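You operate a simulated robot arm through the tools that you are given. There is no shell and no other tool. Be economical: measure what you need, move in short steps, check, and stop when the job is done.

Carry out the task below with a simulated robot arm. There is one attempt and no reset: what you move stays moved.

TASK
Stand the black clip from the beige table beside the pink knob plate. It goes on the side that lies toward x +0.7, y +0.7 (a direction in the base frame), with about 3 cm between them.
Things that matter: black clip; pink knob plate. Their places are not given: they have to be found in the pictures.

It is judged by the outcome, as a careful person would: the job done as asked, and still so three seconds after it is handed in. It fails if anything else is knocked over, pushed out of place, dropped, spilled or broken.

THE ROBOT
A 6-joint arm with a two-finger parallel gripper, fixed in place. Base frame: the origin is at the foot of the arm, x ahead of it, y to its left, z up; the work surface is at about z = 800. Lengths are in mm, angles in degrees, forces in N, time in s.
With the tool pointing down near the work surface it reaches from about 260 to 680 mm from the base axis. Its first joint turns from -66.0 to 66.0 degrees. Payload 2.9 kg.
Tool frame: the origin (TCP) lies between the finger pads and is the grasp point; the fingertips stand 30 mm ahead of it; z points along the fingers, y is the line along which they close. The gripper opens to 110 mm. The fingers are 20 mm wide and 10 mm thick; the gripper's body (48 by 112 mm) begins 55 mm behind the TCP.
Orientation is told as [roll, pitch, yaw] about the base's x, y, z axes, in that order, counted from this pose: with the fingers straight down and closing along the base's y, the tool's x points along the base's -x, its y along +y and its z along -z.

THE INTERFACE
- The arm moves only by the tool send_rows. Its argument "deltas" is a list that holds one entry, the list of rows, each a list of 6 numbers: the shift along the tool's x, y, z in m, then the turn, a rotation vector about the tool's x, y, z in degrees. In form: [[[tx, ty, tz, rx, ry, rz], ...]]. A call has 1 to 20 rows; each row is the pose to reach, as a shift and turn from the pose commanded when the call began, along the tool's axes at that moment. "jaw" is the opening in per cent of the stroke, from 0 (shut) to 100 (fully open), set as the call begins (left out, the last holds). A row lasts 0.2 s, in which the tool goes at most 50 mm and 8.6 degrees; a call with a longer step from one row to the next is refused whole, and so is a gripper value outside its range. A pose out of reach is approached as far as the arm can. The call stops where the force on the tool passes 40 N (or 10 N more than at its start, if that is more) or the arm is blocked; 0.2 s more then pass. The fingers move at their own pace (about 108 mm/s each) and stop on an object; they squeeze with about 28 N. The grip force told is the motor's: it shows also when the fingers shut on nothing. Time passes only in rows, and 0.2 s behind the last, so rows that repeat a pose let the fingers close. It gives the time, the measured TCP pose, the force on the tool (base axes), the opening and the grip force at its end, in the units of the frame above (readings bear some noise).
- Cameras (640 x 400 px; columns grow to the right, rows downward): "scene" is fixed at [79.3, 411.8, 1393.1]; the picture's right is [-0.86, -0.52, 0.00], its down [-0.23, 0.37, -0.90] and it looks along [0.46, -0.77, -0.44] (base axes); focal length 311 px, centre (320, 200). "wrist" rides on the gripper at [-36, 0, -57] in the tool frame; the picture's right is [0.00, -1.00, 0.00], its down [0.97, 0.00, -0.24] and it looks along [0.24, 0.00, 0.97] (tool axes); focal length 218 px, centre (320, 200).
- snapshot(camera): a new picture of that camera. No time passes.
- probe_pixels(camera, pixels): for up to 12 pixels [column, row] of the newest picture of that camera ("zoom" is the newest enlarged one), the place [x, y, z] in the base frame of the surface seen there, good to about 2 mm, but the place of the scene camera against the robot may be out by one fixed shift of up to 18 mm in any direction. No time passes.
- enlarge(camera, box): a new picture of the part [left, top, right, bottom] of that camera's present view, enlarged. No time passes.
- finish_job(): hands the job in; it is judged then, once.

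Work in short steps. Measure before you move; look again where a grasp or a placing could have gone wrong, and mend it. You have 60 turns and 26 pictures in all, the two below and enlarged ones among them. Open the gripper and draw the arm clear of the work before you hand the job in, unless the task says otherwise; then end with one line.

The tools are called after "Call:" as name(argument=value, ...) on one line, values as JSON. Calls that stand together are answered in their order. send_rows: Moves the arm, as the interface text tells. Its arguments: {"type":"object","properties":{"deltas":{"type":"array","items":{"type":"array","items":{"type":"array","items":{"type":"number"}}}},"jaw":{"type":"number"}},"required":["deltas"]} The other tools are called the same way: snapshot (camera) takes a picture; probe_pixels (camera, pixels) gives the place of the surface under pixels of a picture; enlarge (camera, box) takes an enlarged picture of a part of a camera's view; finish_job () hands the job in.

At the start:

```text
time_s: 0.0
position: [464.5, -181.4, 1100.3]
tool_rot: [0.0, -0.1, 0.1]
wrist_force: [0.1, 0.3, 0.3]
finger_gap: 110.0
grip_force: 0.0
```

scene: 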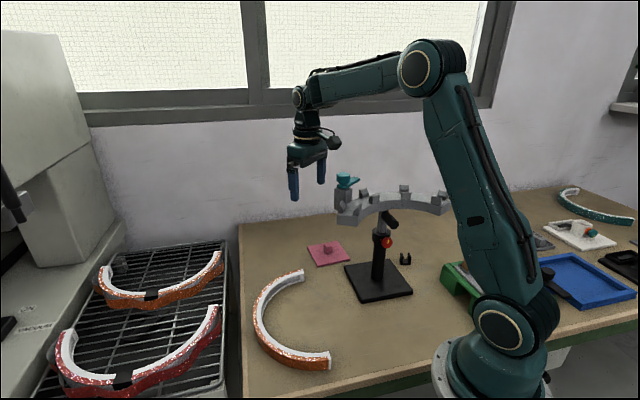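
wrist: 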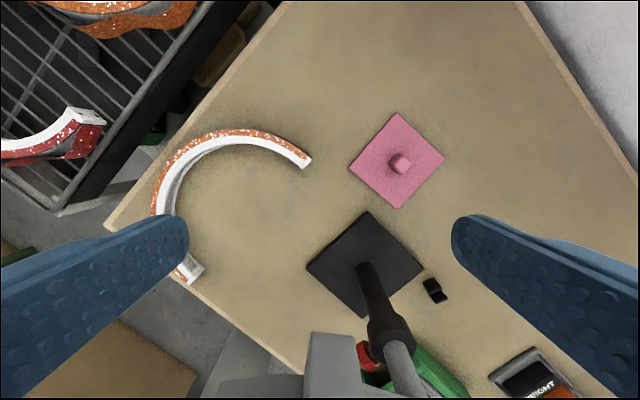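

The wrist view shows the pink plate near (396,160) and the black clip near (435,291). I'll enlarge both.

Call:
enlarge(camera="scene", box=[290, 170, 450, 310])

Call:
enlarge(camera="wrist", box=[330, 100, 490, 320])

Call:
probe_pixels(camera="wrist", pixels=[[394, 112], [445, 156], [398, 208], [349, 168], [400, 162], [430, 284], [440, 297], [425, 283], [446, 298], [455, 260], [366, 212], [424, 267]])

Call:
probe_pixels(camera="scene", pixels=[[401, 258], [407, 258], [405, 263], [327, 250], [308, 246], [350, 253], [318, 266], [340, 240]])

```text
2.86 times, centred on (370, 240) of scene
```

zoom: 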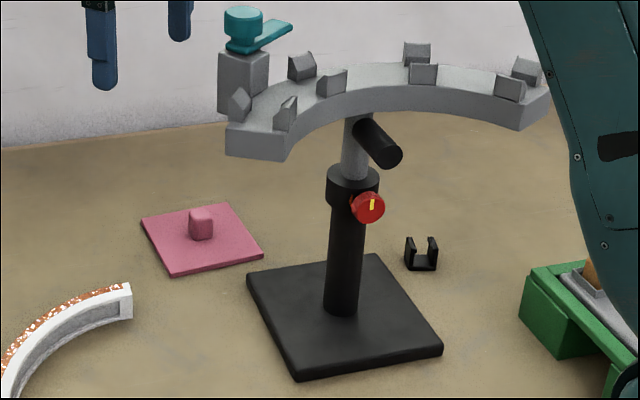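

```text
1.82 times, centred on (410, 210) of wrist
```

zoom: 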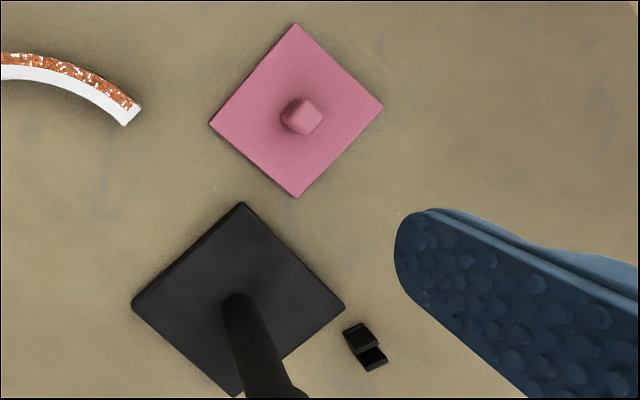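

```text
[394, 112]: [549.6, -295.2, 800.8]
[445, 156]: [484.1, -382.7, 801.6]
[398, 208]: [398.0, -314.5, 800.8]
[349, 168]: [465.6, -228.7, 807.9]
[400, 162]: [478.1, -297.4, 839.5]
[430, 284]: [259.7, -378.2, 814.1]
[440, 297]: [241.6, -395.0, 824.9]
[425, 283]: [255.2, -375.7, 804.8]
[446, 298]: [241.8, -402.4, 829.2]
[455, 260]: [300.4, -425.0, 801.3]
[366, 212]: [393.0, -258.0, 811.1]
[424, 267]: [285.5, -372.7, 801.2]
```

```text
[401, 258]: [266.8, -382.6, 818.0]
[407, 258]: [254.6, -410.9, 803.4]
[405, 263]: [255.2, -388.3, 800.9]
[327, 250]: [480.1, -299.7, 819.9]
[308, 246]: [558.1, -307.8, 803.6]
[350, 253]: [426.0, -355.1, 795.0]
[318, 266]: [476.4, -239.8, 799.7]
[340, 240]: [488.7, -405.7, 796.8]
```

Clip stands as a U near (255,-388), close to the stand whose arc overhangs. I'll measure the arc and clip more finely.

Call:
enlarge(camera="scene", box=[385, 245, 425, 270])

Call:
probe_pixels(camera="scene", pixels=[[345, 178], [340, 219], [358, 220], [380, 206], [404, 198], [430, 210], [445, 205], [448, 196], [390, 220], [405, 186], [387, 242], [357, 179]])

Call:
probe_pixels(camera="scene", pixels=[[383, 260], [399, 293], [346, 265], [364, 303], [423, 277], [440, 262], [465, 261], [332, 365], [303, 273], [308, 288]])

```text
16.00 times, centred on (405, 258) of scene
```

zoom: 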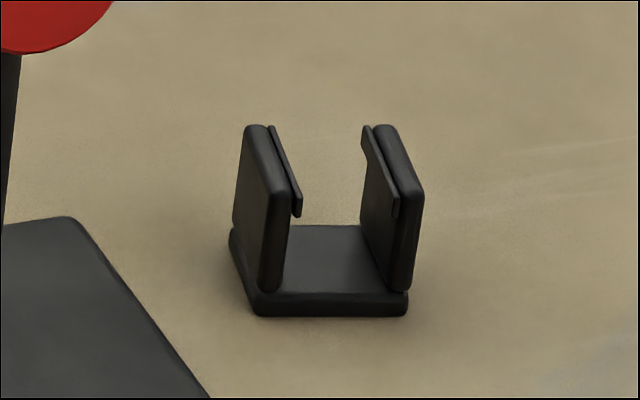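

```text
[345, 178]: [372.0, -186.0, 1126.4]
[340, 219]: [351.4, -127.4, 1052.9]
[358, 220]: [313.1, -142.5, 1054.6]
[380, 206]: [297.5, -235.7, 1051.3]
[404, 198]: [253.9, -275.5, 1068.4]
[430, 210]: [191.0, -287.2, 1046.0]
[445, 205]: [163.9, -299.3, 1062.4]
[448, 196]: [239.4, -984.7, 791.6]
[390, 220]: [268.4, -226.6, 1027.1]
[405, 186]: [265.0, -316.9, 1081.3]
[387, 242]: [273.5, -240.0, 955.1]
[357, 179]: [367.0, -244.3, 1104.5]
```

```text
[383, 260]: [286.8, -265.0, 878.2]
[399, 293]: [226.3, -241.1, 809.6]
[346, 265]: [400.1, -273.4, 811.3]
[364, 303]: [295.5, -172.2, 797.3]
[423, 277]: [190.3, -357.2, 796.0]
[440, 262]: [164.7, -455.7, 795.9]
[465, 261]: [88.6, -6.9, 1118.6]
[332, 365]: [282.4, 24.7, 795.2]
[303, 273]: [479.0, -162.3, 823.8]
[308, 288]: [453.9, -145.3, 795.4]
```

Arc sits at z≈1030–1085 near the approach, so path matters. Probing clip details in the zoom picture.

Call:
probe_pixels(camera="zoom", pixels=[[256, 130], [272, 205], [268, 280], [382, 130], [412, 195], [402, 280], [262, 305], [400, 303], [320, 240], [330, 280], [297, 210], [393, 210]])

Call:
enlarge(camera="wrist", box=[415, 272, 455, 308])

```text
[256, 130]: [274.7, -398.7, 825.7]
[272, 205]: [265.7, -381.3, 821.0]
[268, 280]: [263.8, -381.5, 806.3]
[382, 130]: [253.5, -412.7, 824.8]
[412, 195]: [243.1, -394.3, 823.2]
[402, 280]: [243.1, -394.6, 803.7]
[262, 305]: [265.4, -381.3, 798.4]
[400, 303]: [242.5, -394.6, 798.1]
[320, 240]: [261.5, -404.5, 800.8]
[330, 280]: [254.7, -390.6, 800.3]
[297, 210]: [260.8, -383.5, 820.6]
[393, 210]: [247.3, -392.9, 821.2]
```

```text
11.11 times, centred on (435, 290) of wrist
```

zoom: 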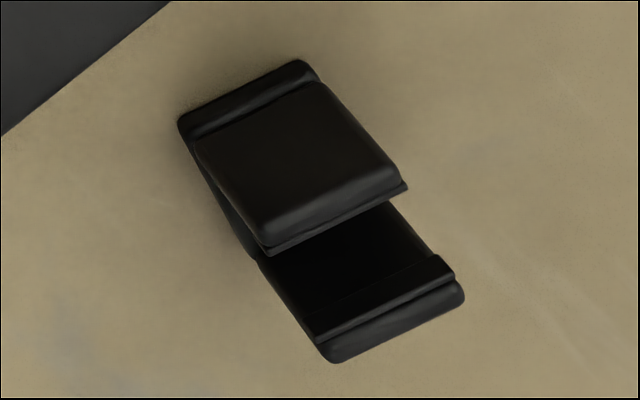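

Clip: outer span ~26 mm along (0.86,0.51), height ~27 mm, centred about (258,-397). I'll rise to 1200 first, to clear the teal lever (z≈1126), then go over the clip turning yaw by −59°.

Call:
send_rows(deltas=[[[0, 0, -0.05, 0, 0, 0], [0, 0, -0.1, 0, 0, 0], [0.0258, -0.027, -0.1, 0, 0, 7.4], [0.0515, -0.054, -0.1, 0, 0, 14.8], [0.0773, -0.081, -0.1, 0, 0, 22.2], [0.103, -0.108, -0.1, 0, 0, 29.6], [0.1288, -0.135, -0.1, 0, 0, 37], [0.1545, -0.162, -0.1, 0, 0, 44.4], [0.1803, -0.189, -0.1, 0, 0, 51.8], [0.206, -0.216, -0.1, 0, 0, 59.3], [0.206, -0.216, -0.1, 0, 0, 59.3]]])

Call:
snapshot(camera="wrist")

Call:
snapshot(camera="scene")

```text
time_s: 2.4
position: [259.0, -397.3, 1200.8]
tool_rot: [0.0, 0.0, -59.3]
wrist_force: [-0.3, 0.0, -0.2]
finger_gap: 109.9
grip_force: 0.1
```

```text
19 pictures are left
```

wrist: 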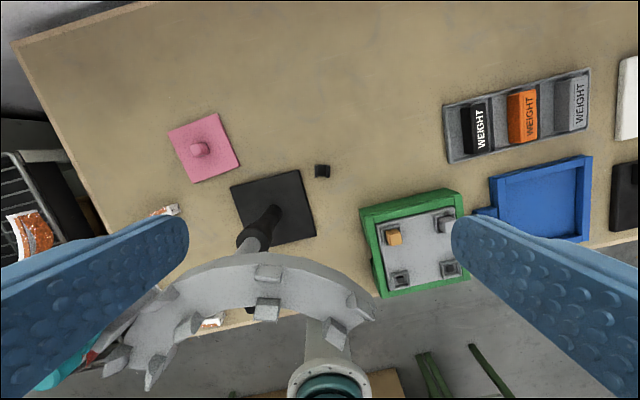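

```text
18 pictures are left
```

scene: 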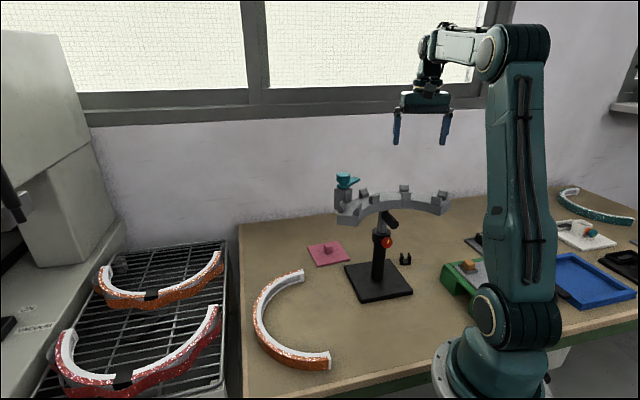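

Clip at (322,170); arc's outer edge near row 255. Probing in the accurate wrist frame.

Call:
enlarge(camera="wrist", box=[302, 158, 342, 183])

Call:
probe_pixels(camera="wrist", pixels=[[200, 270], [240, 260], [268, 258], [300, 262], [330, 272], [360, 295], [370, 315], [266, 272], [330, 375], [315, 236], [298, 172], [232, 187]])

Call:
probe_pixels(camera="wrist", pixels=[[171, 131], [218, 114], [240, 164], [190, 182], [198, 148], [178, 207], [374, 300], [360, 210], [450, 162], [140, 330]])

```text
16.00 times, centred on (322, 170) of wrist
```

zoom: 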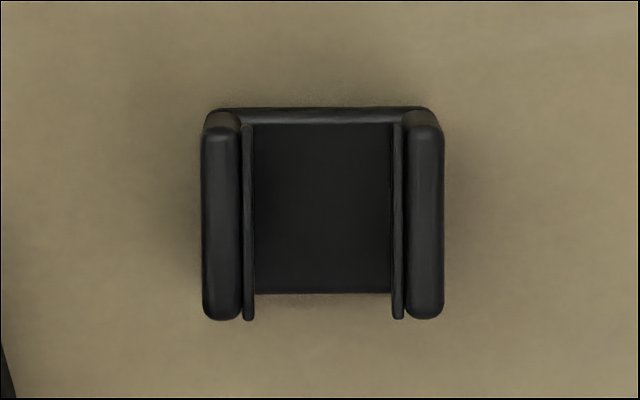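

```text
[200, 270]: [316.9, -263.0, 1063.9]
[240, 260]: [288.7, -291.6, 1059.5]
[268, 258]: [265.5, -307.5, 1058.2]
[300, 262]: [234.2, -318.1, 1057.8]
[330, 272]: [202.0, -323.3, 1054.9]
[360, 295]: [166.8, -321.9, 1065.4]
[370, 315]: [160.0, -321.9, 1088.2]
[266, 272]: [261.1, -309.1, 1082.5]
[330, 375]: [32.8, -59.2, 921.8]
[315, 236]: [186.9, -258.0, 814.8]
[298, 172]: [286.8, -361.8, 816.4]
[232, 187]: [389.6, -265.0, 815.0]
```

```text
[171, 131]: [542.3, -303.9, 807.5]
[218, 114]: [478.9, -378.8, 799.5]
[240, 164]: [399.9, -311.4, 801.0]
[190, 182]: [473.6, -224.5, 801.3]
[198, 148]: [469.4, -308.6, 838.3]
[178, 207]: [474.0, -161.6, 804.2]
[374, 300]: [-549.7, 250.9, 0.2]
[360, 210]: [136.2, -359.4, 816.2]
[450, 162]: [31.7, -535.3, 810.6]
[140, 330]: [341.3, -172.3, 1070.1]
```

The clip is aligned with the tool. Probing its outline for the centre.

Call:
probe_pixels(camera="zoom", pixels=[[222, 140], [222, 305], [425, 140], [425, 305], [206, 220], [438, 220], [320, 112], [320, 280], [320, 200]])

```text
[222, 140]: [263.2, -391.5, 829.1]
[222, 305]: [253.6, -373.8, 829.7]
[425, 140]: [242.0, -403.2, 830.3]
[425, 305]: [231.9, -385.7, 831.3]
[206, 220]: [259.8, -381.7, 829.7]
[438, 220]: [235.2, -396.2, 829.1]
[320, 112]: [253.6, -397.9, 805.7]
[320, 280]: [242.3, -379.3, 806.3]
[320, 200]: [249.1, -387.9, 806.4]
```

Clip centre ≈ (247.6,-388.7), top z 830. I'll tilt 15° about the closing axis so the wrist stays away from the arc, set the opening to ~50 mm and descend to z≈950 for a check.

Call:
send_rows(deltas=[[[0.004, -0.003, 0, 0, 7.5, 0], [0.0076, -0.0054, 0, 0, 15, 0], [0.0076, -0.0054, 0.04, 0, 15, 0], [0.0076, -0.0054, 0.08, 0, 15, 0], [0.0076, -0.0054, 0.12, 0, 15, 0], [0.0076, -0.0054, 0.15, 0, 15, 0], [0.0076, -0.0054, 0.18, 0, 15, 0], [0.0076, -0.0054, 0.21, 0, 15, 0], [0.0076, -0.0054, 0.23, 0, 15, 0], [0.0076, -0.0054, 0.25, 0, 15, 0], [0.0076, -0.0054, 0.25, 0, 15, 0]]], jaw=45)

Call:
snapshot(camera="scene")

Call:
snapshot(camera="wrist")

```text
time_s: 4.8
position: [288.2, -457.1, 986.7]
tool_rot: [0.0, 15.1, -59.3]
wrist_force: [0.1, 0.4, 0.1]
finger_gap: 49.7
grip_force: 0.1
out of reach, approached as far as the arm can: row 5, 6, 7, 8, 9, 10, 11
```

```text
16 pictures are left
```

scene: 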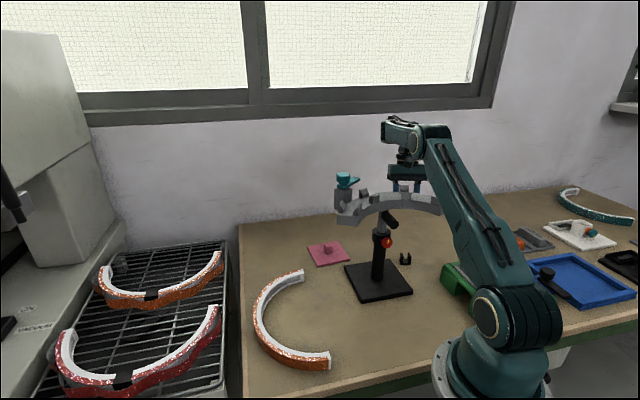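

```text
15 pictures are left
```

wrist: 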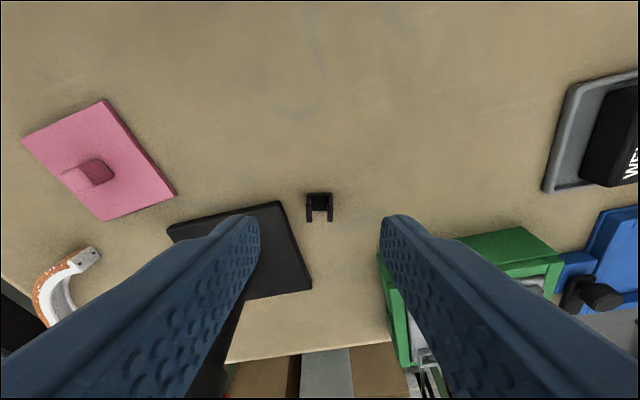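

The tilted pose is out of reach, so the TCP drifted outward without contact. I'll rise and return to a vertical tool.

Call:
send_rows(deltas=[[[0.0124, 0, -0.0464, 0, 0, 0], [0.0248, 0, -0.0927, 0, 0, 0], [0.0373, 0, -0.139, 0, 0, 0], [0.0497, 0, -0.1855, 0, 0, 0], [0.0497, 0, -0.1855, 0, -7.5, 0], [0.0497, 0, -0.1855, 0, -15, 0], [0.0497, 0, -0.1855, 0, -15, 0]]])

```text
time_s: 6.4
position: [288.2, -458.9, 1177.3]
tool_rot: [0.1, -0.1, -59.3]
wrist_force: [0.1, -0.1, -0.1]
finger_gap: 49.7
grip_force: 0.1
```

Commanded pose follows the actual one. Now vertical: go over the clip (81 mm along tool x) and descend to z≈957, checking.

Call:
send_rows(deltas=[[[0.04, 0.0009, 0, 0, 0, 0], [0.0811, 0.0009, 0, 0, 0, 0], [0.0811, 0.0009, 0.04, 0, 0, 0], [0.0811, 0.0009, 0.08, 0, 0, 0], [0.0811, 0.0009, 0.12, 0, 0, 0], [0.0811, 0.0009, 0.15, 0, 0, 0], [0.0811, 0.0009, 0.18, 0, 0, 0], [0.0811, 0.0009, 0.2, 0, 0, 0], [0.0811, 0.0009, 0.22, 0, 0, 0], [0.0811, 0.0009, 0.22, 0, 0, 0]]])

Call:
snapshot(camera="scene")

```text
time_s: 8.3
position: [248.2, -388.0, 975.1]
tool_rot: [0.1, -0.3, -59.3]
wrist_force: [-1.8, 1.5, 7.0]
finger_gap: 49.4
grip_force: 0.1
stopped in row 9: the force on the tool passed its limit (the readings are from after the stop); the commanded pose is now the measured one
```

```text
14 pictures are left
```

scene: 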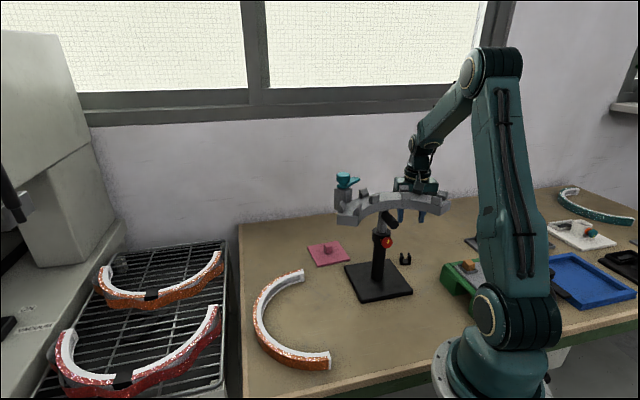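

Force stop at z 975; something likely touches the arc. Enlarging to see before withdrawing.

Call:
enlarge(camera="scene", box=[330, 130, 470, 230])

```text
4.00 times, centred on (400, 180) of scene
```

zoom: 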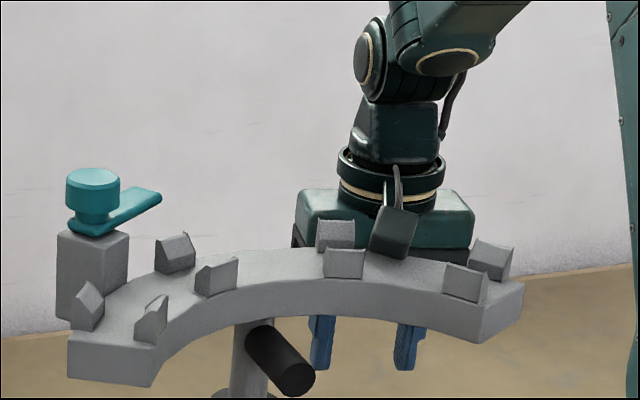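

A box on the gripper's tool +x side touched the arc. I'll rise and turn the gripper 180° so that the box faces outward.

Call:
send_rows(deltas=[[[0, 0, -0.03, 0, 0, 0], [0, 0, -0.07, 0, 0, 0], [0, 0, -0.11, 0, 0, 0], [0, 0, -0.15, 0, 0, 0], [0, 0, -0.19, 0, 0, 0], [0, 0, -0.225, 0, 0, 0], [0, 0, -0.225, 0, 0, -8.5], [0, 0, -0.225, 0, 0, -17], [0, 0, -0.225, 0, 0, -25.5], [0, 0, -0.225, 0, 0, -34], [0, 0, -0.225, 0, 0, -42.5], [0, 0, -0.225, 0, 0, -51], [0, 0, -0.225, 0, 0, -59.5], [0, 0, -0.225, 0, 0, -68], [0, 0, -0.225, 0, 0, -76.5], [0, 0, -0.225, 0, 0, -85], [0, 0, -0.225, 0, 0, -85]]])

```text
time_s: 11.9
position: [248.7, -387.5, 1198.3]
tool_rot: [-0.4, -0.1, 25.9]
wrist_force: [-0.5, -1.0, -0.5]
finger_gap: 49.4
grip_force: 0.0
```

Now the remaining 94.8°.

Call:
send_rows(deltas=[[[0, 0, 0, 0, 0, -8.5], [0, 0, 0, 0, 0, -17], [0, 0, 0, 0, 0, -25.5], [0, 0, 0, 0, 0, -34], [0, 0, 0, 0, 0, -42.5], [0, 0, 0, 0, 0, -51], [0, 0, 0, 0, 0, -59.5], [0, 0, 0, 0, 0, -68], [0, 0, 0, 0, 0, -76.5], [0, 0, 0, 0, 0, -85], [0, 0, 0, 0, 0, -93], [0, 0, 0, 0, 0, -94.8], [0, 0, 0, 0, 0, -94.8]]])

Call:
snapshot(camera="wrist")

Call:
enlarge(camera="scene", box=[330, 20, 550, 240])

```text
time_s: 14.7
position: [249.5, -387.9, 1199.1]
tool_rot: [-0.6, 0.4, 120.4]
wrist_force: [0.2, -0.5, -0.2]
finger_gap: 49.7
grip_force: 0.1
```

```text
12 pictures are left
```

wrist: 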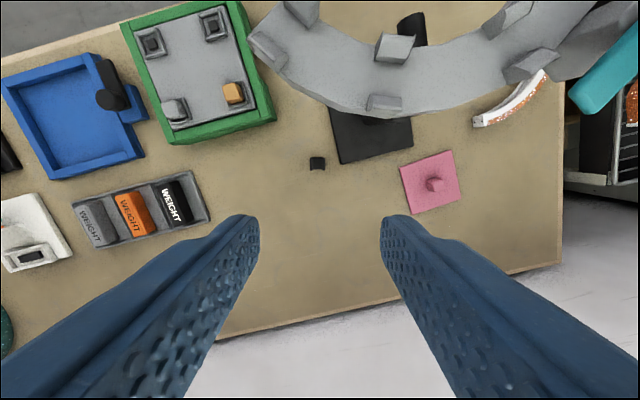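

```text
1.82 times, centred on (440, 130) of scene
```

zoom: 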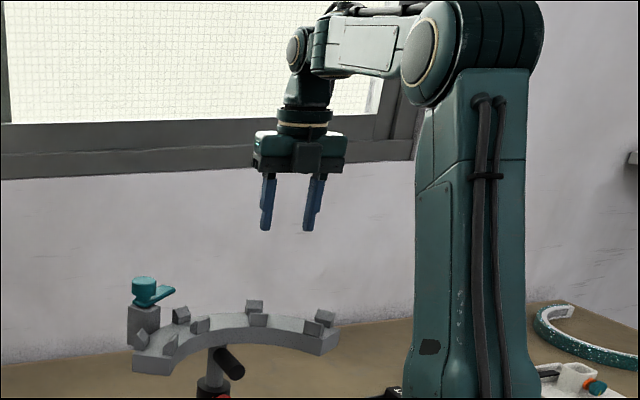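

Box now faces outward; the small camera housing faces the arc but is short. Tilting 6° outward and descending to ~1000.

Call:
send_rows(deltas=[[[0.0019, 0.0021, 0, 0, -6, 0], [0.0019, 0.0021, 0.04, 0, -6, 0], [0.0019, 0.0021, 0.08, 0, -6, 0], [0.0019, 0.0021, 0.11, 0, -6, 0], [0.0019, 0.0021, 0.14, 0, -6, 0], [0.0019, 0.0021, 0.165, 0, -6, 0], [0.0019, 0.0021, 0.18, 0, -6, 0], [0.0019, 0.0021, 0.2, 0, -6, 0], [0.0019, 0.0021, 0.2, 0, -6, 0]]])

Call:
enlarge(camera="scene", box=[330, 80, 470, 280])

Call:
snapshot(camera="wrist")

```text
time_s: 16.7
position: [272.9, -378.4, 1003.2]
tool_rot: [-0.8, -5.8, 119.6]
wrist_force: [0.0, 0.2, 0.5]
finger_gap: 49.2
grip_force: 0.0
out of reach, approached as far as the arm can: row 3, 4, 5, 6, 7, 8, 9
```

```text
2.00 times, centred on (400, 180) of scene
```

zoom: 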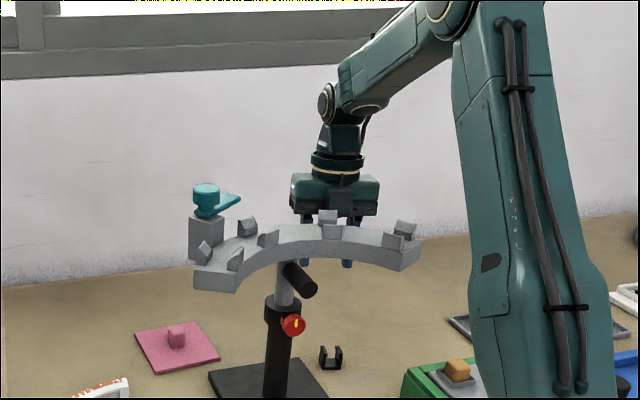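

```text
9 pictures are left
```

wrist: 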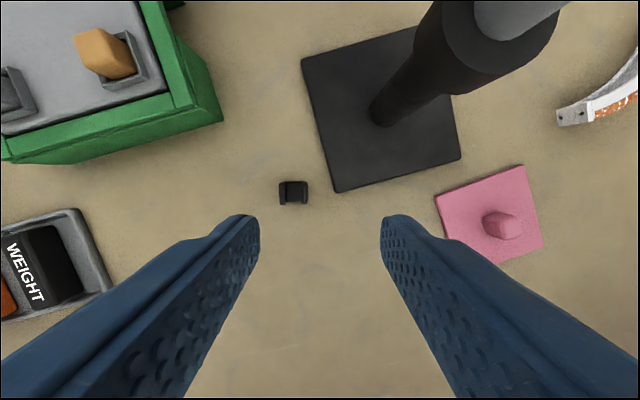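

Reach limit looks like joint 6 (offset ~175°). I'll back yaw off by 7° (the fingers will square the clip up) and recentre at this height.

Call:
send_rows(deltas=[[[0, 0, -0.0, 0, 0, 7], [-0.0007, 0.0135, 0, 0, 0, 7], [-0.0014, 0.0271, 0, 0, 0, 7], [-0.0014, 0.0271, 0, 0, 0, 7]]])

```text
time_s: 17.7
position: [249.0, -391.0, 1003.4]
tool_rot: [0.6, -5.6, 113.5]
wrist_force: [-0.6, -0.7, 1.0]
finger_gap: 49.5
grip_force: 0.1
```

Reached exactly. Descend vertically to ~920, watching force.

Call:
send_rows(deltas=[[[0.0024, 0, 0.0249, 0, 0, 0], [0.0049, 0, 0.0497, 0, 0, 0], [0.0068, 0, 0.0697, 0, 0, 0], [0.0081, 0, 0.0826, 0, 0, 0], [0.0081, 0, 0.0826, 0, 0, 0]]])

Call:
enlarge(camera="scene", box=[330, 80, 470, 280])

Call:
snapshot(camera="wrist")

```text
time_s: 18.9
position: [247.6, -390.7, 919.8]
tool_rot: [0.6, -5.6, 113.5]
wrist_force: [-0.3, 0.2, 0.5]
finger_gap: 49.5
grip_force: 0.1
```

```text
2.00 times, centred on (400, 180) of scene
```

zoom: 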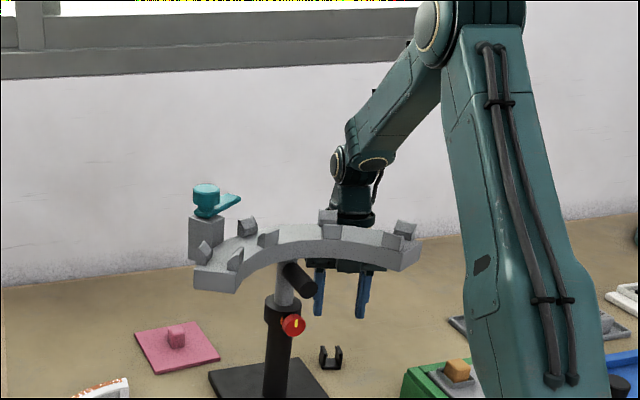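

```text
7 pictures are left
```

wrist: 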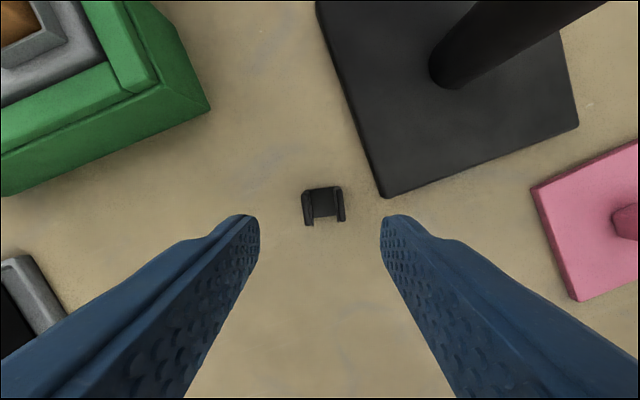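

Clip at (323,205), nicely between the fingers. Probe prongs, stand corner and plate edge.

Call:
probe_pixels(camera="wrist", pixels=[[305, 193], [307, 222], [339, 190], [342, 218], [384, 197], [379, 175], [531, 187], [580, 300], [633, 146], [625, 220], [322, 200]])

```text
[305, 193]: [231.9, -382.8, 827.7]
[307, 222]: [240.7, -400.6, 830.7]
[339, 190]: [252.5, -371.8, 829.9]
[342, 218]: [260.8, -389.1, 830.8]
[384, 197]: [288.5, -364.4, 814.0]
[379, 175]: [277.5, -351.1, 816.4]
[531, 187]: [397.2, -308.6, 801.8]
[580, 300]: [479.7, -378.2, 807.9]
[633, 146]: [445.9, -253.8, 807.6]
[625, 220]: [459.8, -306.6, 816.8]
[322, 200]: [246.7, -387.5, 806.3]
```

Clip centre ≈ (247,-387.5), stand corner ~30 mm clear. Descend the last 85 mm to TCP z≈834.

Call:
send_rows(deltas=[[[0.002, -0.001, 0.025, 0, 0, 0], [0.0042, -0.0021, 0.05, 0, 0, 0], [0.006, -0.0021, 0.07, 0, 0, 0], [0.0067, -0.0021, 0.079, 0, 0, 0], [0.0073, -0.0021, 0.0855, 0, 0, 0], [0.0073, -0.0021, 0.0855, 0, 0, 0]]])

Call:
snapshot(camera="wrist")

```text
time_s: 20.3
position: [247.2, -391.2, 835.2]
tool_rot: [0.6, -5.6, 113.6]
wrist_force: [0.2, -0.2, -1.0]
finger_gap: 49.5
grip_force: 0.0
```

```text
6 pictures are left
```

wrist: 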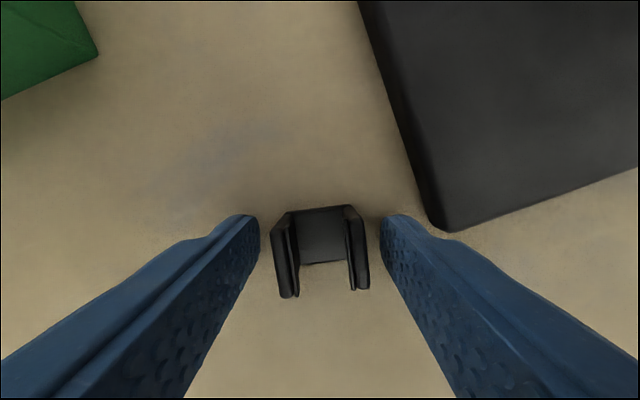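

Centred with clearance on both sides. Close gently.

Call:
send_rows(deltas=[[[0, 0, 0, 0, 0, 0], [0, 0, 0, 0, 0, 0], [0, 0, 0, 0, 0, 0], [0, 0, 0, 0, 0, 0]]], jaw=15)

```text
time_s: 21.3
position: [248.6, -389.8, 833.2]
tool_rot: [0.7, -5.6, 113.4]
wrist_force: [0.3, 0.3, -0.2]
finger_gap: 28.9
grip_force: 28.6
```

Holding the clip (gap 28.9 mm). Lift straight up along the same line, to z≈1200.

Call:
send_rows(deltas=[[[-0.001, 0.0001, -0.01, 0, 0, 0], [-0.0029, 0.0003, -0.03, 0, 0, 0], [-0.0059, 0.0007, -0.06, 0, 0, 0], [-0.0098, 0.0011, -0.1, 0, 0, 0], [-0.0137, 0.0016, -0.14, 0, 0, 0], [-0.0177, 0.002, -0.18, 0, 0, 0], [-0.0216, 0.0025, -0.22, 0, 0, 0], [-0.0255, 0.0029, -0.26, 0, 0, 0], [-0.0294, 0.0034, -0.3, 0, 0, 0], [-0.0334, 0.0038, -0.34, 0, 0, 0], [-0.0363, 0.0042, -0.37, 0, 0, 0], [-0.0363, 0.0042, -0.37, 0, 0, 0]]])

Call:
enlarge(camera="scene", box=[330, 40, 490, 200])

```text
time_s: 23.9
position: [246.1, -391.0, 1206.4]
tool_rot: [0.8, -5.6, 113.5]
wrist_force: [-0.2, 0.2, -0.4]
finger_gap: 28.4
grip_force: 28.1
```

```text
2.50 times, centred on (410, 120) of scene
```

zoom: 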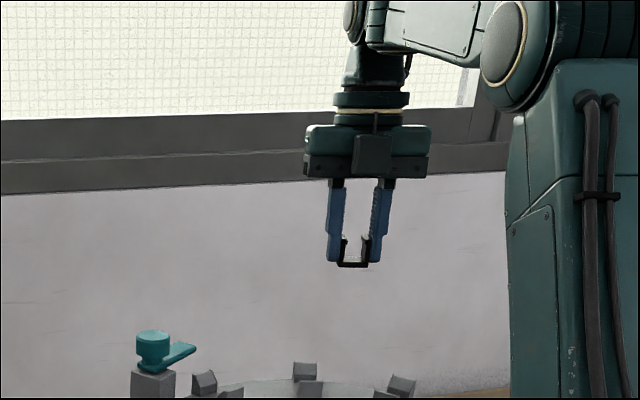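

Clip securely held. Probe the teal lever, and start turning about the vertical (first 144.5° of 245°).

Call:
probe_pixels(camera="zoom", pixels=[[153, 334], [139, 342], [167, 342], [153, 352], [192, 348], [153, 385], [153, 373]])

Call:
send_rows(deltas=[[[0, 0, 0, 0.83, -0.096, 8.46], [0, 0, 0, 1.66, -0.19, 16.92], [0, 0, 0, 2.49, -0.29, 25.37], [0, 0, 0, 3.32, -0.38, 33.83], [0, 0, 0, 4.15, -0.48, 42.29], [0, 0, 0, 4.98, -0.58, 50.75], [0, 0, 0, 5.81, -0.67, 59.2], [0, 0, 0, 6.64, -0.77, 67.66], [0, 0, 0, 7.47, -0.86, 76.1], [0, 0, 0, 8.3, -0.96, 84.6], [0, 0, 0, 9.13, -1.06, 93.0], [0, 0, 0, 9.96, -1.15, 101.5], [0, 0, 0, 10.8, -1.25, 109.9], [0, 0, 0, 11.6, -1.34, 118.4], [0, 0, 0, 12.4, -1.44, 126.9], [0, 0, 0, 13.3, -1.54, 135.3], [0, 0, 0, 14.1, -1.63, 143.8], [0, 0, 0, 14.1, -1.63, 143.8]]])

```text
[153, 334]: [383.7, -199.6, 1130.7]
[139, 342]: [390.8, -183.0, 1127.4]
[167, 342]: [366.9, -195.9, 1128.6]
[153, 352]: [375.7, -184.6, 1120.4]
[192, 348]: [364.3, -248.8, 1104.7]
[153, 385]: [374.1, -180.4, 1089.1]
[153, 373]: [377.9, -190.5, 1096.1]
```

```text
time_s: 27.7
position: [251.8, -398.9, 1222.3]
tool_rot: [0.7, -5.3, -31.1]
wrist_force: [0.2, -0.4, 0.0]
finger_gap: 28.9
grip_force: 28.2
out of reach, approached as far as the arm can: row 12, 13, 14, 15, 16, 17, 18
```

Slight wrist-limit deviation only. Now translate to above the target (541,-235) while turning the remaining 101°.

Call:
send_rows(deltas=[[[-0.0136, 0.0241, 0.0013, 0.78, -0.1, 8.38], [-0.0271, 0.0482, 0.0025, 1.56, -0.2, 16.76], [-0.0407, 0.0724, 0.0038, 2.33, -0.31, 25.14], [-0.0542, 0.0965, 0.005, 3.11, -0.41, 33.5], [-0.0678, 0.1206, 0.0063, 3.89, -0.51, 41.9], [-0.0814, 0.1447, 0.0076, 4.67, -0.62, 50.3], [-0.0949, 0.1688, 0.0088, 5.44, -0.72, 58.7], [-0.1085, 0.1929, 0.0101, 6.22, -0.82, 67.0], [-0.122, 0.2171, 0.0113, 7.0, -0.92, 75.4], [-0.1356, 0.2412, 0.0126, 7.78, -1.03, 83.8], [-0.1491, 0.2653, 0.0138, 8.55, -1.13, 92.2], [-0.1627, 0.2894, 0.0151, 9.33, -1.23, 100.55], [-0.1627, 0.2894, 0.0151, 9.33, -1.23, 100.55]]])

```text
time_s: 30.5
position: [536.2, -225.4, 1209.6]
tool_rot: [1.0, -5.4, -132.1]
wrist_force: [0.9, 0.2, 0.1]
finger_gap: 28.9
grip_force: 28.2
out of reach, approached as far as the arm can: row 1, 2, 3, 4, 7, 8, 9, 10
```

Above target now. Descend to z≈1000 with small corrections, then check forearm/teal clearance.

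Call:
send_rows(deltas=[[[-0.002, 0.01, 0.0, 0.35, -0.2, 0], [0.0, 0.0098, 0.04, 0.35, -0.2, 0], [0.0038, 0.0091, 0.08, 0.35, -0.2, 0], [0.0075, 0.0084, 0.12, 0.35, -0.2, 0], [0.0113, 0.0077, 0.16, 0.35, -0.2, 0], [0.0132, 0.0074, 0.18, 0.35, -0.2, 0], [0.0155, 0.007, 0.205, 0.35, -0.2, 0], [0.0155, 0.007, 0.205, 0.35, -0.2, 0]]])

Call:
snapshot(camera="scene")

```text
time_s: 32.3
position: [564.1, -248.0, 1025.5]
tool_rot: [0.6, -5.4, -132.0]
wrist_force: [-0.1, 0.2, -1.1]
finger_gap: 28.8
grip_force: 27.5
out of reach, approached as far as the arm can: row 1, 5, 6, 7, 8
```

```text
4 pictures are left
```

scene: 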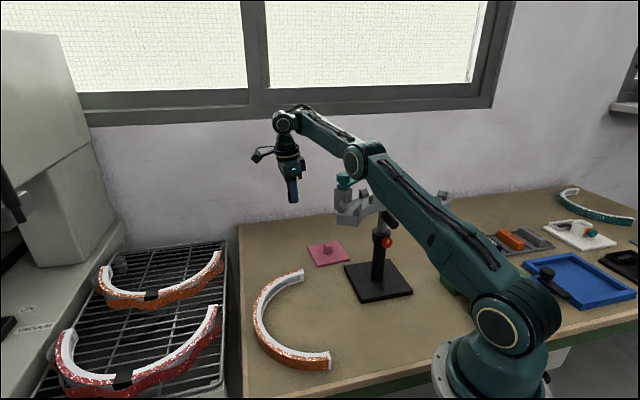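

Elbow looks low and TCP drifted to (564,-248). I'll rise a bit and re-approach the target column in small steps to see if the solver recovers.

Call:
send_rows(deltas=[[[-0.0028, 0, -0.03, 0, 0, 0], [-0.0057, 0, -0.06, 0, 0, 0], [-0.0077, -0.0085, -0.06, 0, 0, 0], [-0.0097, -0.017, -0.06, 0, 0, 0], [-0.0117, -0.0253, -0.06, 0, 0, 0], [-0.0117, -0.0253, -0.06, 0, 0, 0]]])

```text
time_s: 33.7
position: [541.8, -234.8, 1086.7]
tool_rot: [0.7, -5.5, -132.1]
wrist_force: [1.0, 0.4, 0.1]
finger_gap: 28.9
grip_force: 27.9
```

Recovered exactly. Descend in smaller steps to ~1027.

Call:
send_rows(deltas=[[[0.001, -0.0001, 0.01, 0, 0, 0], [0.0019, -0.0002, 0.02, 0, 0, 0], [0.0029, -0.0004, 0.03, 0, 0, 0], [0.0038, -0.0005, 0.04, 0, 0, 0], [0.0048, -0.0006, 0.05, 0, 0, 0], [0.0058, -0.0007, 0.06, 0, 0, 0], [0.0058, -0.0007, 0.06, 0, 0, 0]]])

```text
time_s: 35.3
position: [559.8, -242.6, 1042.0]
tool_rot: [0.6, -5.5, -132.0]
wrist_force: [0.5, 0.6, -0.2]
finger_gap: 28.7
grip_force: 28.2
out of reach, approached as far as the arm can: row 2, 3, 4, 5, 6, 7
```

Still limited. I'll probe the arm itself in the last scene picture to understand its configuration.

Call:
probe_pixels(camera="scene", pixels=[[355, 160], [374, 150], [283, 122], [320, 140], [400, 200], [440, 240], [498, 328], [530, 300], [288, 165], [262, 153], [300, 110], [345, 178]])

```text
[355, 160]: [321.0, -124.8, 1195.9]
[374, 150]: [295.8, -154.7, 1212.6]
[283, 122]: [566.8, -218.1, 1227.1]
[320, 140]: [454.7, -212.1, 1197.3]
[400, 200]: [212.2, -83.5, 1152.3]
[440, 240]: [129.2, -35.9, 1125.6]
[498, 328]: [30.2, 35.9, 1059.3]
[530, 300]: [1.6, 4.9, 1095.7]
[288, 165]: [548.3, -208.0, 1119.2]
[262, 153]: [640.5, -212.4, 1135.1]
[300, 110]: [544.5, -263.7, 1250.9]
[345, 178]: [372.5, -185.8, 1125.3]
```

The stuck points all lie at a constant shoulder–wrist distance (~630 mm): the arm is fully stretched and locked near its singularity. I'll rise and pull well inward (radially) to fold the elbow again.

Call:
send_rows(deltas=[[[-0.0028, 0, -0.03, 0, 0, 0], [-0.0057, 0, -0.06, 0, 0, 0], [-0.0128, -0.0281, -0.06, 0, 0, 0], [-0.0199, -0.0562, -0.06, 0, 0, 0], [-0.027, -0.0843, -0.06, 0, 0, 0], [-0.0341, -0.1124, -0.06, 0, 0, 0], [-0.0412, -0.1405, -0.06, 0, 0, 0], [-0.0412, -0.1405, -0.06, 0, 0, 0]]])

```text
time_s: 37.1
position: [511.4, -218.6, 1129.2]
tool_rot: [0.5, -5.5, -132.0]
wrist_force: [-0.3, -0.1, -0.3]
finger_gap: 28.7
grip_force: 28.1
out of reach, approached as far as the arm can: row 4, 5, 6, 7, 8
```

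Testing whether it is slow convergence: hold one target 40 mm inward over many rows.

Call:
send_rows(deltas=[[[-0.006, -0.02, 0, 0, 0, 0], [-0.012, -0.038, 0, 0, 0, 0], [-0.012, -0.038, 0, 0, 0, 0], [-0.012, -0.038, 0, 0, 0, 0], [-0.012, -0.038, 0, 0, 0, 0], [-0.012, -0.038, 0, 0, 0, 0], [-0.012, -0.038, 0, 0, 0, 0], [-0.012, -0.038, 0, 0, 0, 0], [-0.012, -0.038, 0, 0, 0, 0], [-0.012, -0.038, 0, 0, 0, 0]]])

Call:
snapshot(camera="scene")

```text
time_s: 39.3
position: [501.0, -210.1, 1146.1]
tool_rot: [0.5, -5.5, -132.0]
wrist_force: [0.8, -0.1, -0.1]
finger_gap: 28.7
grip_force: 28.2
out of reach, approached as far as the arm can: row 1, 2, 3, 4, 5, 6, 7, 8, 9, 10
```

```text
3 pictures are left
```

scene: 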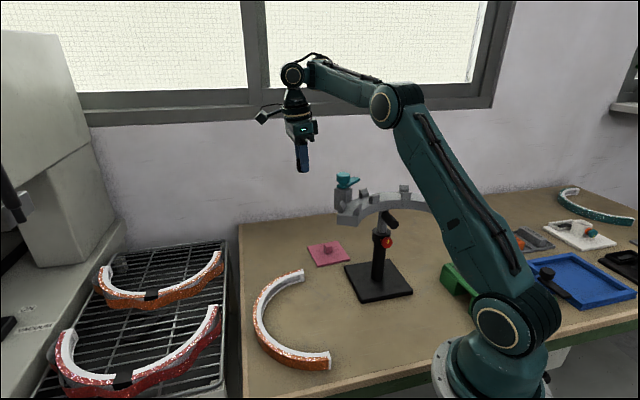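

Probing the joints in this pose.

Call:
probe_pixels(camera="scene", pixels=[[498, 328], [381, 104], [292, 76], [345, 92], [325, 82], [302, 160], [262, 117], [296, 118], [306, 130]])

```text
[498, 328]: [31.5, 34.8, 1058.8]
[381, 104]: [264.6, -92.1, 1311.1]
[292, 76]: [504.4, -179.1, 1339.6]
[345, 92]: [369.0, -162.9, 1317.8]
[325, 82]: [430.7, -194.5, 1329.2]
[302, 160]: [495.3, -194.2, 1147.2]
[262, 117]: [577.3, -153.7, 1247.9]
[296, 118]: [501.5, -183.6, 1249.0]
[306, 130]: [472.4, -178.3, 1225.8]
```

The forearm–tool angle is constant (~95°) at all stuck poses: a solver lock. It released earlier after untilting at z≈1177 and pulling inward, so I'll repeat that.

Call:
send_rows(deltas=[[[-0.0015, 0, -0.016, 0.5, 2.7, 0], [-0.003, 0, -0.036, 0.5, 5.5, 0], [-0.003, 0, -0.036, 0.5, 5.5, 0], [-0.0162, -0.0377, -0.035, 0.5, 5.5, 0], [-0.0292, -0.0755, -0.0335, 0.5, 5.5, 0], [-0.0292, -0.0755, -0.0335, 0.5, 5.5, 0], [-0.0292, -0.0755, -0.0335, 0.5, 5.5, 0]]])

```text
time_s: 40.9
position: [426.6, -177.3, 1182.4]
tool_rot: [0.1, 0.0, -132.0]
wrist_force: [0.5, 0.0, -1.2]
finger_gap: 29.0
grip_force: 27.9
out of reach, approached as far as the arm can: row 2
```

Released and reached exactly with a vertical tool. The teal lever blocks a plain vertical placement (forearm would hit it), so I need a sideways lean toward +y. Test: go to (500,-120,1050), yaw −90, folded elbow.

Call:
send_rows(deltas=[[[0.0183, 0.0032, 0, 0, 0, -8.4], [0.0367, 0.0065, 0, 0, 0, -16.8], [0.055, 0.0097, 0, 0, 0, -25.2], [0.0734, 0.013, 0, 0, 0, -33.6], [0.0917, 0.0162, 0, 0, 0, -42], [0.0917, 0.0162, 0.03, 0, 0, -42], [0.0917, 0.0162, 0.06, 0, 0, -42], [0.0917, 0.0162, 0.09, 0, 0, -42], [0.0917, 0.0162, 0.12, 0, 0, -42], [0.0917, 0.0162, 0.132, 0, 0, -42], [0.0917, 0.0162, 0.132, 0, 0, -42]]])

```text
time_s: 43.3
position: [500.3, -119.9, 1049.5]
tool_rot: [0.2, -0.1, -90.0]
wrist_force: [0.0, -0.1, 0.8]
finger_gap: 28.8
grip_force: 28.1
```

Vertical works perfectly. Now test the lean (about tool y) to −35°.

Call:
send_rows(deltas=[[[0, 0, 0, 0, -7, 0], [0, 0, 0, 0, -14, 0], [0, 0, 0, 0, -21, 0], [0, 0, 0, 0, -28, 0], [0, 0, 0, 0, -35, 0], [0, 0, 0, 0, -35, 0]]])

```text
time_s: 44.7
position: [501.3, -120.7, 1049.5]
tool_rot: [0.2, -35.2, -90.1]
wrist_force: [0.0, -0.4, 0.3]
finger_gap: 28.9
grip_force: 28.0
```

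The lean works when the elbow is folded. Plan: stand the clip at a free spot P (568,-125), regrasp it with a 35° lean, then place. Moving above P with the original 5.6° lean.

Call:
send_rows(deltas=[[[0.0119, 0.0133, 0.0184, 0, 5.9, 0], [0.0238, 0.0267, 0.0368, 0, 11.8, 0], [0.0358, 0.04, 0.0552, 0, 17.8, 0], [0.0477, 0.0534, 0.0736, 0, 23.7, 0], [0.0596, 0.0667, 0.092, 0, 29.6, 0], [0.0596, 0.0667, 0.092, 0, 29.6, 0]]])

Call:
snapshot(camera="wrist")

```text
time_s: 46.1
position: [567.0, -124.3, 940.3]
tool_rot: [0.1, -5.4, -90.0]
wrist_force: [-0.4, 0.6, 0.5]
finger_gap: 28.9
grip_force: 27.7
```

```text
2 pictures are left
```

wrist: 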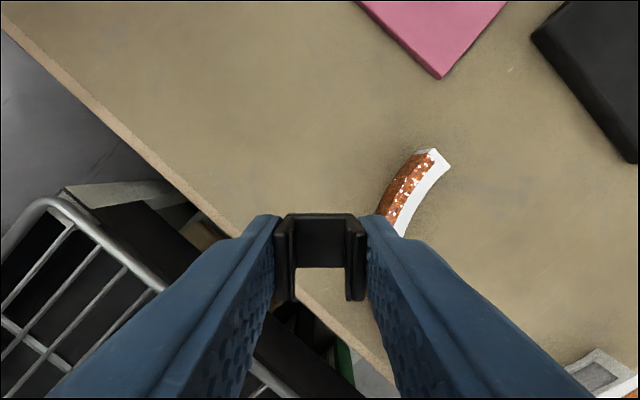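

Clip well held; spot below (320,200) is free: headband ~70 mm right, table edge ~80 mm. Descend to set it down at (567,-140).

Call:
send_rows(deltas=[[[-0.0012, 0, 0.022, -0.55, -0.2, 0], [-0.0024, 0, 0.045, -0.55, -0.2, 0], [-0.0036, 0, 0.067, -0.55, -0.2, 0], [-0.0046, 0, 0.087, -0.55, -0.2, 0], [-0.0052, 0, 0.0985, -0.55, -0.2, 0], [-0.0055, 0, 0.1045, -0.55, -0.2, 0], [-0.0055, 0, 0.1045, -0.55, -0.2, 0]]])

```text
time_s: 47.7
position: [568.0, -140.2, 836.9]
tool_rot: [0.7, -5.7, -90.0]
wrist_force: [0.5, -0.3, 0.8]
finger_gap: 28.8
grip_force: 28.3
```

Now lower the last few mm in 1 mm steps and see the contact force.

Call:
send_rows(deltas=[[[0.0001, 0, 0.001, 0, 0, 0], [0.0002, 0, 0.002, 0, 0, 0], [0.0003, 0, 0.003, 0, 0, 0], [0.0003, 0, 0.0035, 0, 0, 0]]])

```text
time_s: 48.7
position: [567.7, -140.2, 834.2]
tool_rot: [0.7, -5.7, -90.1]
wrist_force: [0.0, 0.5, 3.8]
finger_gap: 29.2
grip_force: 28.4
```

Light contact (3.8 N). Open to ~45 mm, wait, and rise.

Call:
send_rows(deltas=[[[0, 0, 0, 0, 0, 0], [0, 0, 0, 0, 0, 0], [0, 0, -0.01, 0, 0, 0], [0, 0, -0.025, 0, 0, 0], [0, 0, -0.05, 0, 0, 0], [0, 0, -0.05, 0, 0, 0]]], jaw=41)

Call:
snapshot(camera="wrist")

```text
time_s: 50.1
position: [566.3, -135.4, 883.6]
tool_rot: [0.6, -5.7, -89.9]
wrist_force: [-0.4, -0.3, -0.3]
finger_gap: 45.0
grip_force: 0.1
```

```text
1 pictures are left
```

wrist: 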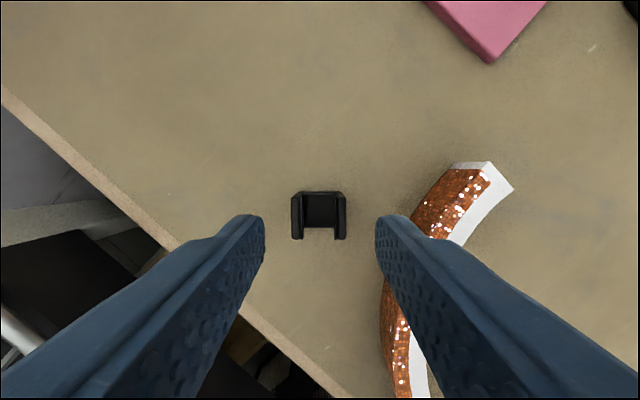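

The clip stands upright at (319,215). Probe clip tops, headband and the plate corner for the record.

Call:
probe_pixels(camera="wrist", pixels=[[296, 198], [296, 235], [341, 198], [342, 235], [320, 212], [412, 215], [450, 165], [512, 188], [488, 62], [385, 300], [428, 2], [546, 2]])

```text
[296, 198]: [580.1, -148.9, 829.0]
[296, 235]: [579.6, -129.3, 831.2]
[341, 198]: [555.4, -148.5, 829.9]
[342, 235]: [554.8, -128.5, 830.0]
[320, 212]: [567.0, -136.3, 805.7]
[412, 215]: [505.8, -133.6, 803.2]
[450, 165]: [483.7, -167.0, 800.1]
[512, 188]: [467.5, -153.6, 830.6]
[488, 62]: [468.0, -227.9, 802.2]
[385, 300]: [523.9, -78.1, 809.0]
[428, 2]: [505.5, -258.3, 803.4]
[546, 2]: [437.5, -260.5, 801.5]
```

Clip centre (567.4,-139), upright. Lean to 36° at height, then lower around the clip (gap 45 mm).

Call:
send_rows(deltas=[[[0.0025, 0.0003, -0.0003, 0, -7.6, 0], [0.005, 0.0006, -0.0005, 0, -15.2, 0], [0.0075, 0.0009, -0.0008, 0, -22.8, 0], [0.0102, 0.0011, -0.001, 0, -30.3, 0], [0.0102, 0.0011, -0.001, 0, -30.3, 0], [0.0115, 0.0011, 0.012, 0, -30.3, 0], [0.0128, 0.0011, 0.025, 0, -30.3, 0], [0.0141, 0.0011, 0.038, 0, -30.3, 0], [0.0151, 0.0011, 0.0478, 0, -30.3, 0], [0.0151, 0.0011, 0.0478, 0, -30.3, 0]]])

```text
time_s: 52.3
position: [568.9, -124.9, 834.8]
tool_rot: [0.8, -36.0, -90.4]
wrist_force: [0.2, 0.1, 0.2]
finger_gap: 45.2
grip_force: 0.2
```

On target, no contact. Close.

Call:
send_rows(deltas=[[[0, 0, 0, 0, 0, 0], [0, 0, 0, 0, 0, 0], [0, 0, 0, 0, 0, 0], [0, 0, 0, 0, 0, 0]]], jaw=15)

```text
time_s: 53.3
position: [567.9, -124.4, 834.6]
tool_rot: [0.8, -35.9, -90.4]
wrist_force: [-0.6, -0.3, 0.3]
finger_gap: 28.5
grip_force: 28.2
```

Gripped. Lift 30 mm and carry to y≈−195, stopping short to check the forearm vs the teal lever.

Call:
send_rows(deltas=[[[-0.0059, 0, -0.0081, 0, 0, 0], [-0.0176, 0, -0.0243, 0, 0, 0], [-0.0271, -0.0037, -0.0174, 0, 0, 0], [-0.0366, -0.0075, -0.0105, 0, 0, 0], [-0.0461, -0.0112, -0.0036, 0, 0, 0], [-0.0557, -0.0149, 0.0034, 0, 0, 0], [-0.0652, -0.0187, 0.0103, 0, 0, 0], [-0.0747, -0.0224, 0.0172, 0, 0, 0], [-0.0747, -0.0224, 0.0172, 0, 0, 0]]])

Call:
enlarge(camera="scene", box=[250, 90, 410, 290])

```text
time_s: 55.3
position: [544.9, -194.3, 864.9]
tool_rot: [0.8, -36.0, -90.4]
wrist_force: [0.7, 0.6, 0.0]
finger_gap: 28.7
grip_force: 27.8
```

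```text
2.00 times, centred on (330, 190) of scene
```

zoom: 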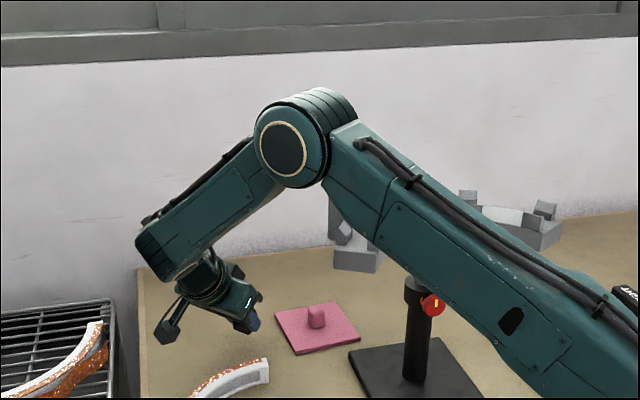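

The teal lever is hidden behind the elbow; probe the elbow, forearm underside and visible post.

Call:
probe_pixels(camera="zoom", pixels=[[284, 147], [335, 105], [350, 115], [305, 186], [262, 190], [240, 215], [200, 225], [334, 200], [345, 220], [345, 250], [338, 232], [220, 165]])

```text
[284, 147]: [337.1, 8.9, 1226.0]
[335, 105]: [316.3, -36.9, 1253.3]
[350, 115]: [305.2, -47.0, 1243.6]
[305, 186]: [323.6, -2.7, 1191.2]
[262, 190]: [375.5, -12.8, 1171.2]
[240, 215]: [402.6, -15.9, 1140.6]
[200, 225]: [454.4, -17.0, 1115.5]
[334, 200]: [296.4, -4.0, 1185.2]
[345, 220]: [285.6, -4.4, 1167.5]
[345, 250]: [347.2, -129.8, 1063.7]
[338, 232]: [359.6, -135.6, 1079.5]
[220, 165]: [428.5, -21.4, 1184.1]
```

Forearm's near side is at y≈−15 and its far side ≈ −75 versus teal at ≈ −170: about 90 mm clear. Move the last 19 mm and lower to 1 mm above the table.

Call:
send_rows(deltas=[[[-0.0077, -0.0025, 0.0056, 0, 0, 0], [-0.0155, -0.0049, 0.0112, 0, 0, 0], [-0.0096, -0.0049, 0.0193, 0, 0, 0], [-0.0037, -0.0049, 0.0274, 0, 0, 0], [0.0005, -0.0049, 0.0332, 0, 0, 0], [0.0017, -0.0049, 0.0349, 0, 0, 0], [0.0017, -0.0049, 0.0349, 0, 0, 0]]])

```text
time_s: 56.9
position: [542.4, -214.0, 835.1]
tool_rot: [0.7, -35.9, -90.4]
wrist_force: [0.6, 0.3, 0.1]
finger_gap: 28.4
grip_force: 27.7
```

Clip centre ≈ (542,-228.6), giving ~31 mm gap. Lower gently to contact.

Call:
send_rows(deltas=[[[0.0003, 0, 0.0004, 0, 0, 0], [0.0006, 0, 0.0008, 0, 0, 0], [0.0009, 0, 0.0012, 0, 0, 0], [0.0009, 0, 0.0012, 0, 0, 0]]])

```text
time_s: 57.9
position: [541.2, -213.9, 833.5]
tool_rot: [0.9, -36.1, -90.5]
wrist_force: [-0.4, -0.7, 6.4]
finger_gap: 28.2
grip_force: 27.8
```

Contact 6.4 N. Open to ~44 mm, pause, then withdraw along the finger axis.

Call:
send_rows(deltas=[[[0, 0, 0, 0, 0, 0], [0, 0, 0, 0, 0, 0], [0, 0, 0, 0, 0, 0], [0, 0, -0.008, 0, 0, 0], [0, 0, -0.02, 0, 0, 0], [0, 0, -0.04, 0, 0, 0], [0, 0, -0.07, 0, 0, 0], [0, 0, -0.1, 0, 0, 0], [0, 0, -0.14, 0, 0, 0], [0, 0, -0.14, 0, 0, 0]]], jaw=40)

```text
time_s: 60.1
position: [541.3, -131.9, 945.7]
tool_rot: [0.7, -36.1, -90.4]
wrist_force: [0.1, 0.1, 0.1]
finger_gap: 43.7
grip_force: 0.1
```

Gripper is clear. One attempt at a check picture.

Call:
snapshot(camera="wrist")

```text
refused: no pictures are left
```

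Readings show a clean release (6 N contact before opening, 43.7 mm gap, no force on withdrawal). I'm handing the job in.

Call:
finish_job()

```text
The job is handed in.
```

I stood the black clip upright on the +x/+y side of the pink knob plate, about 3 cm from its edge by calculation, and drew the arm clear. I had no pictures left to check the final placing, so this rests on the force and position readings. Earlier, the gripper's side box touched the grey arc of the stand once, and the arm stopped at its force limit; the arc did not look moved in the picture taken right after.
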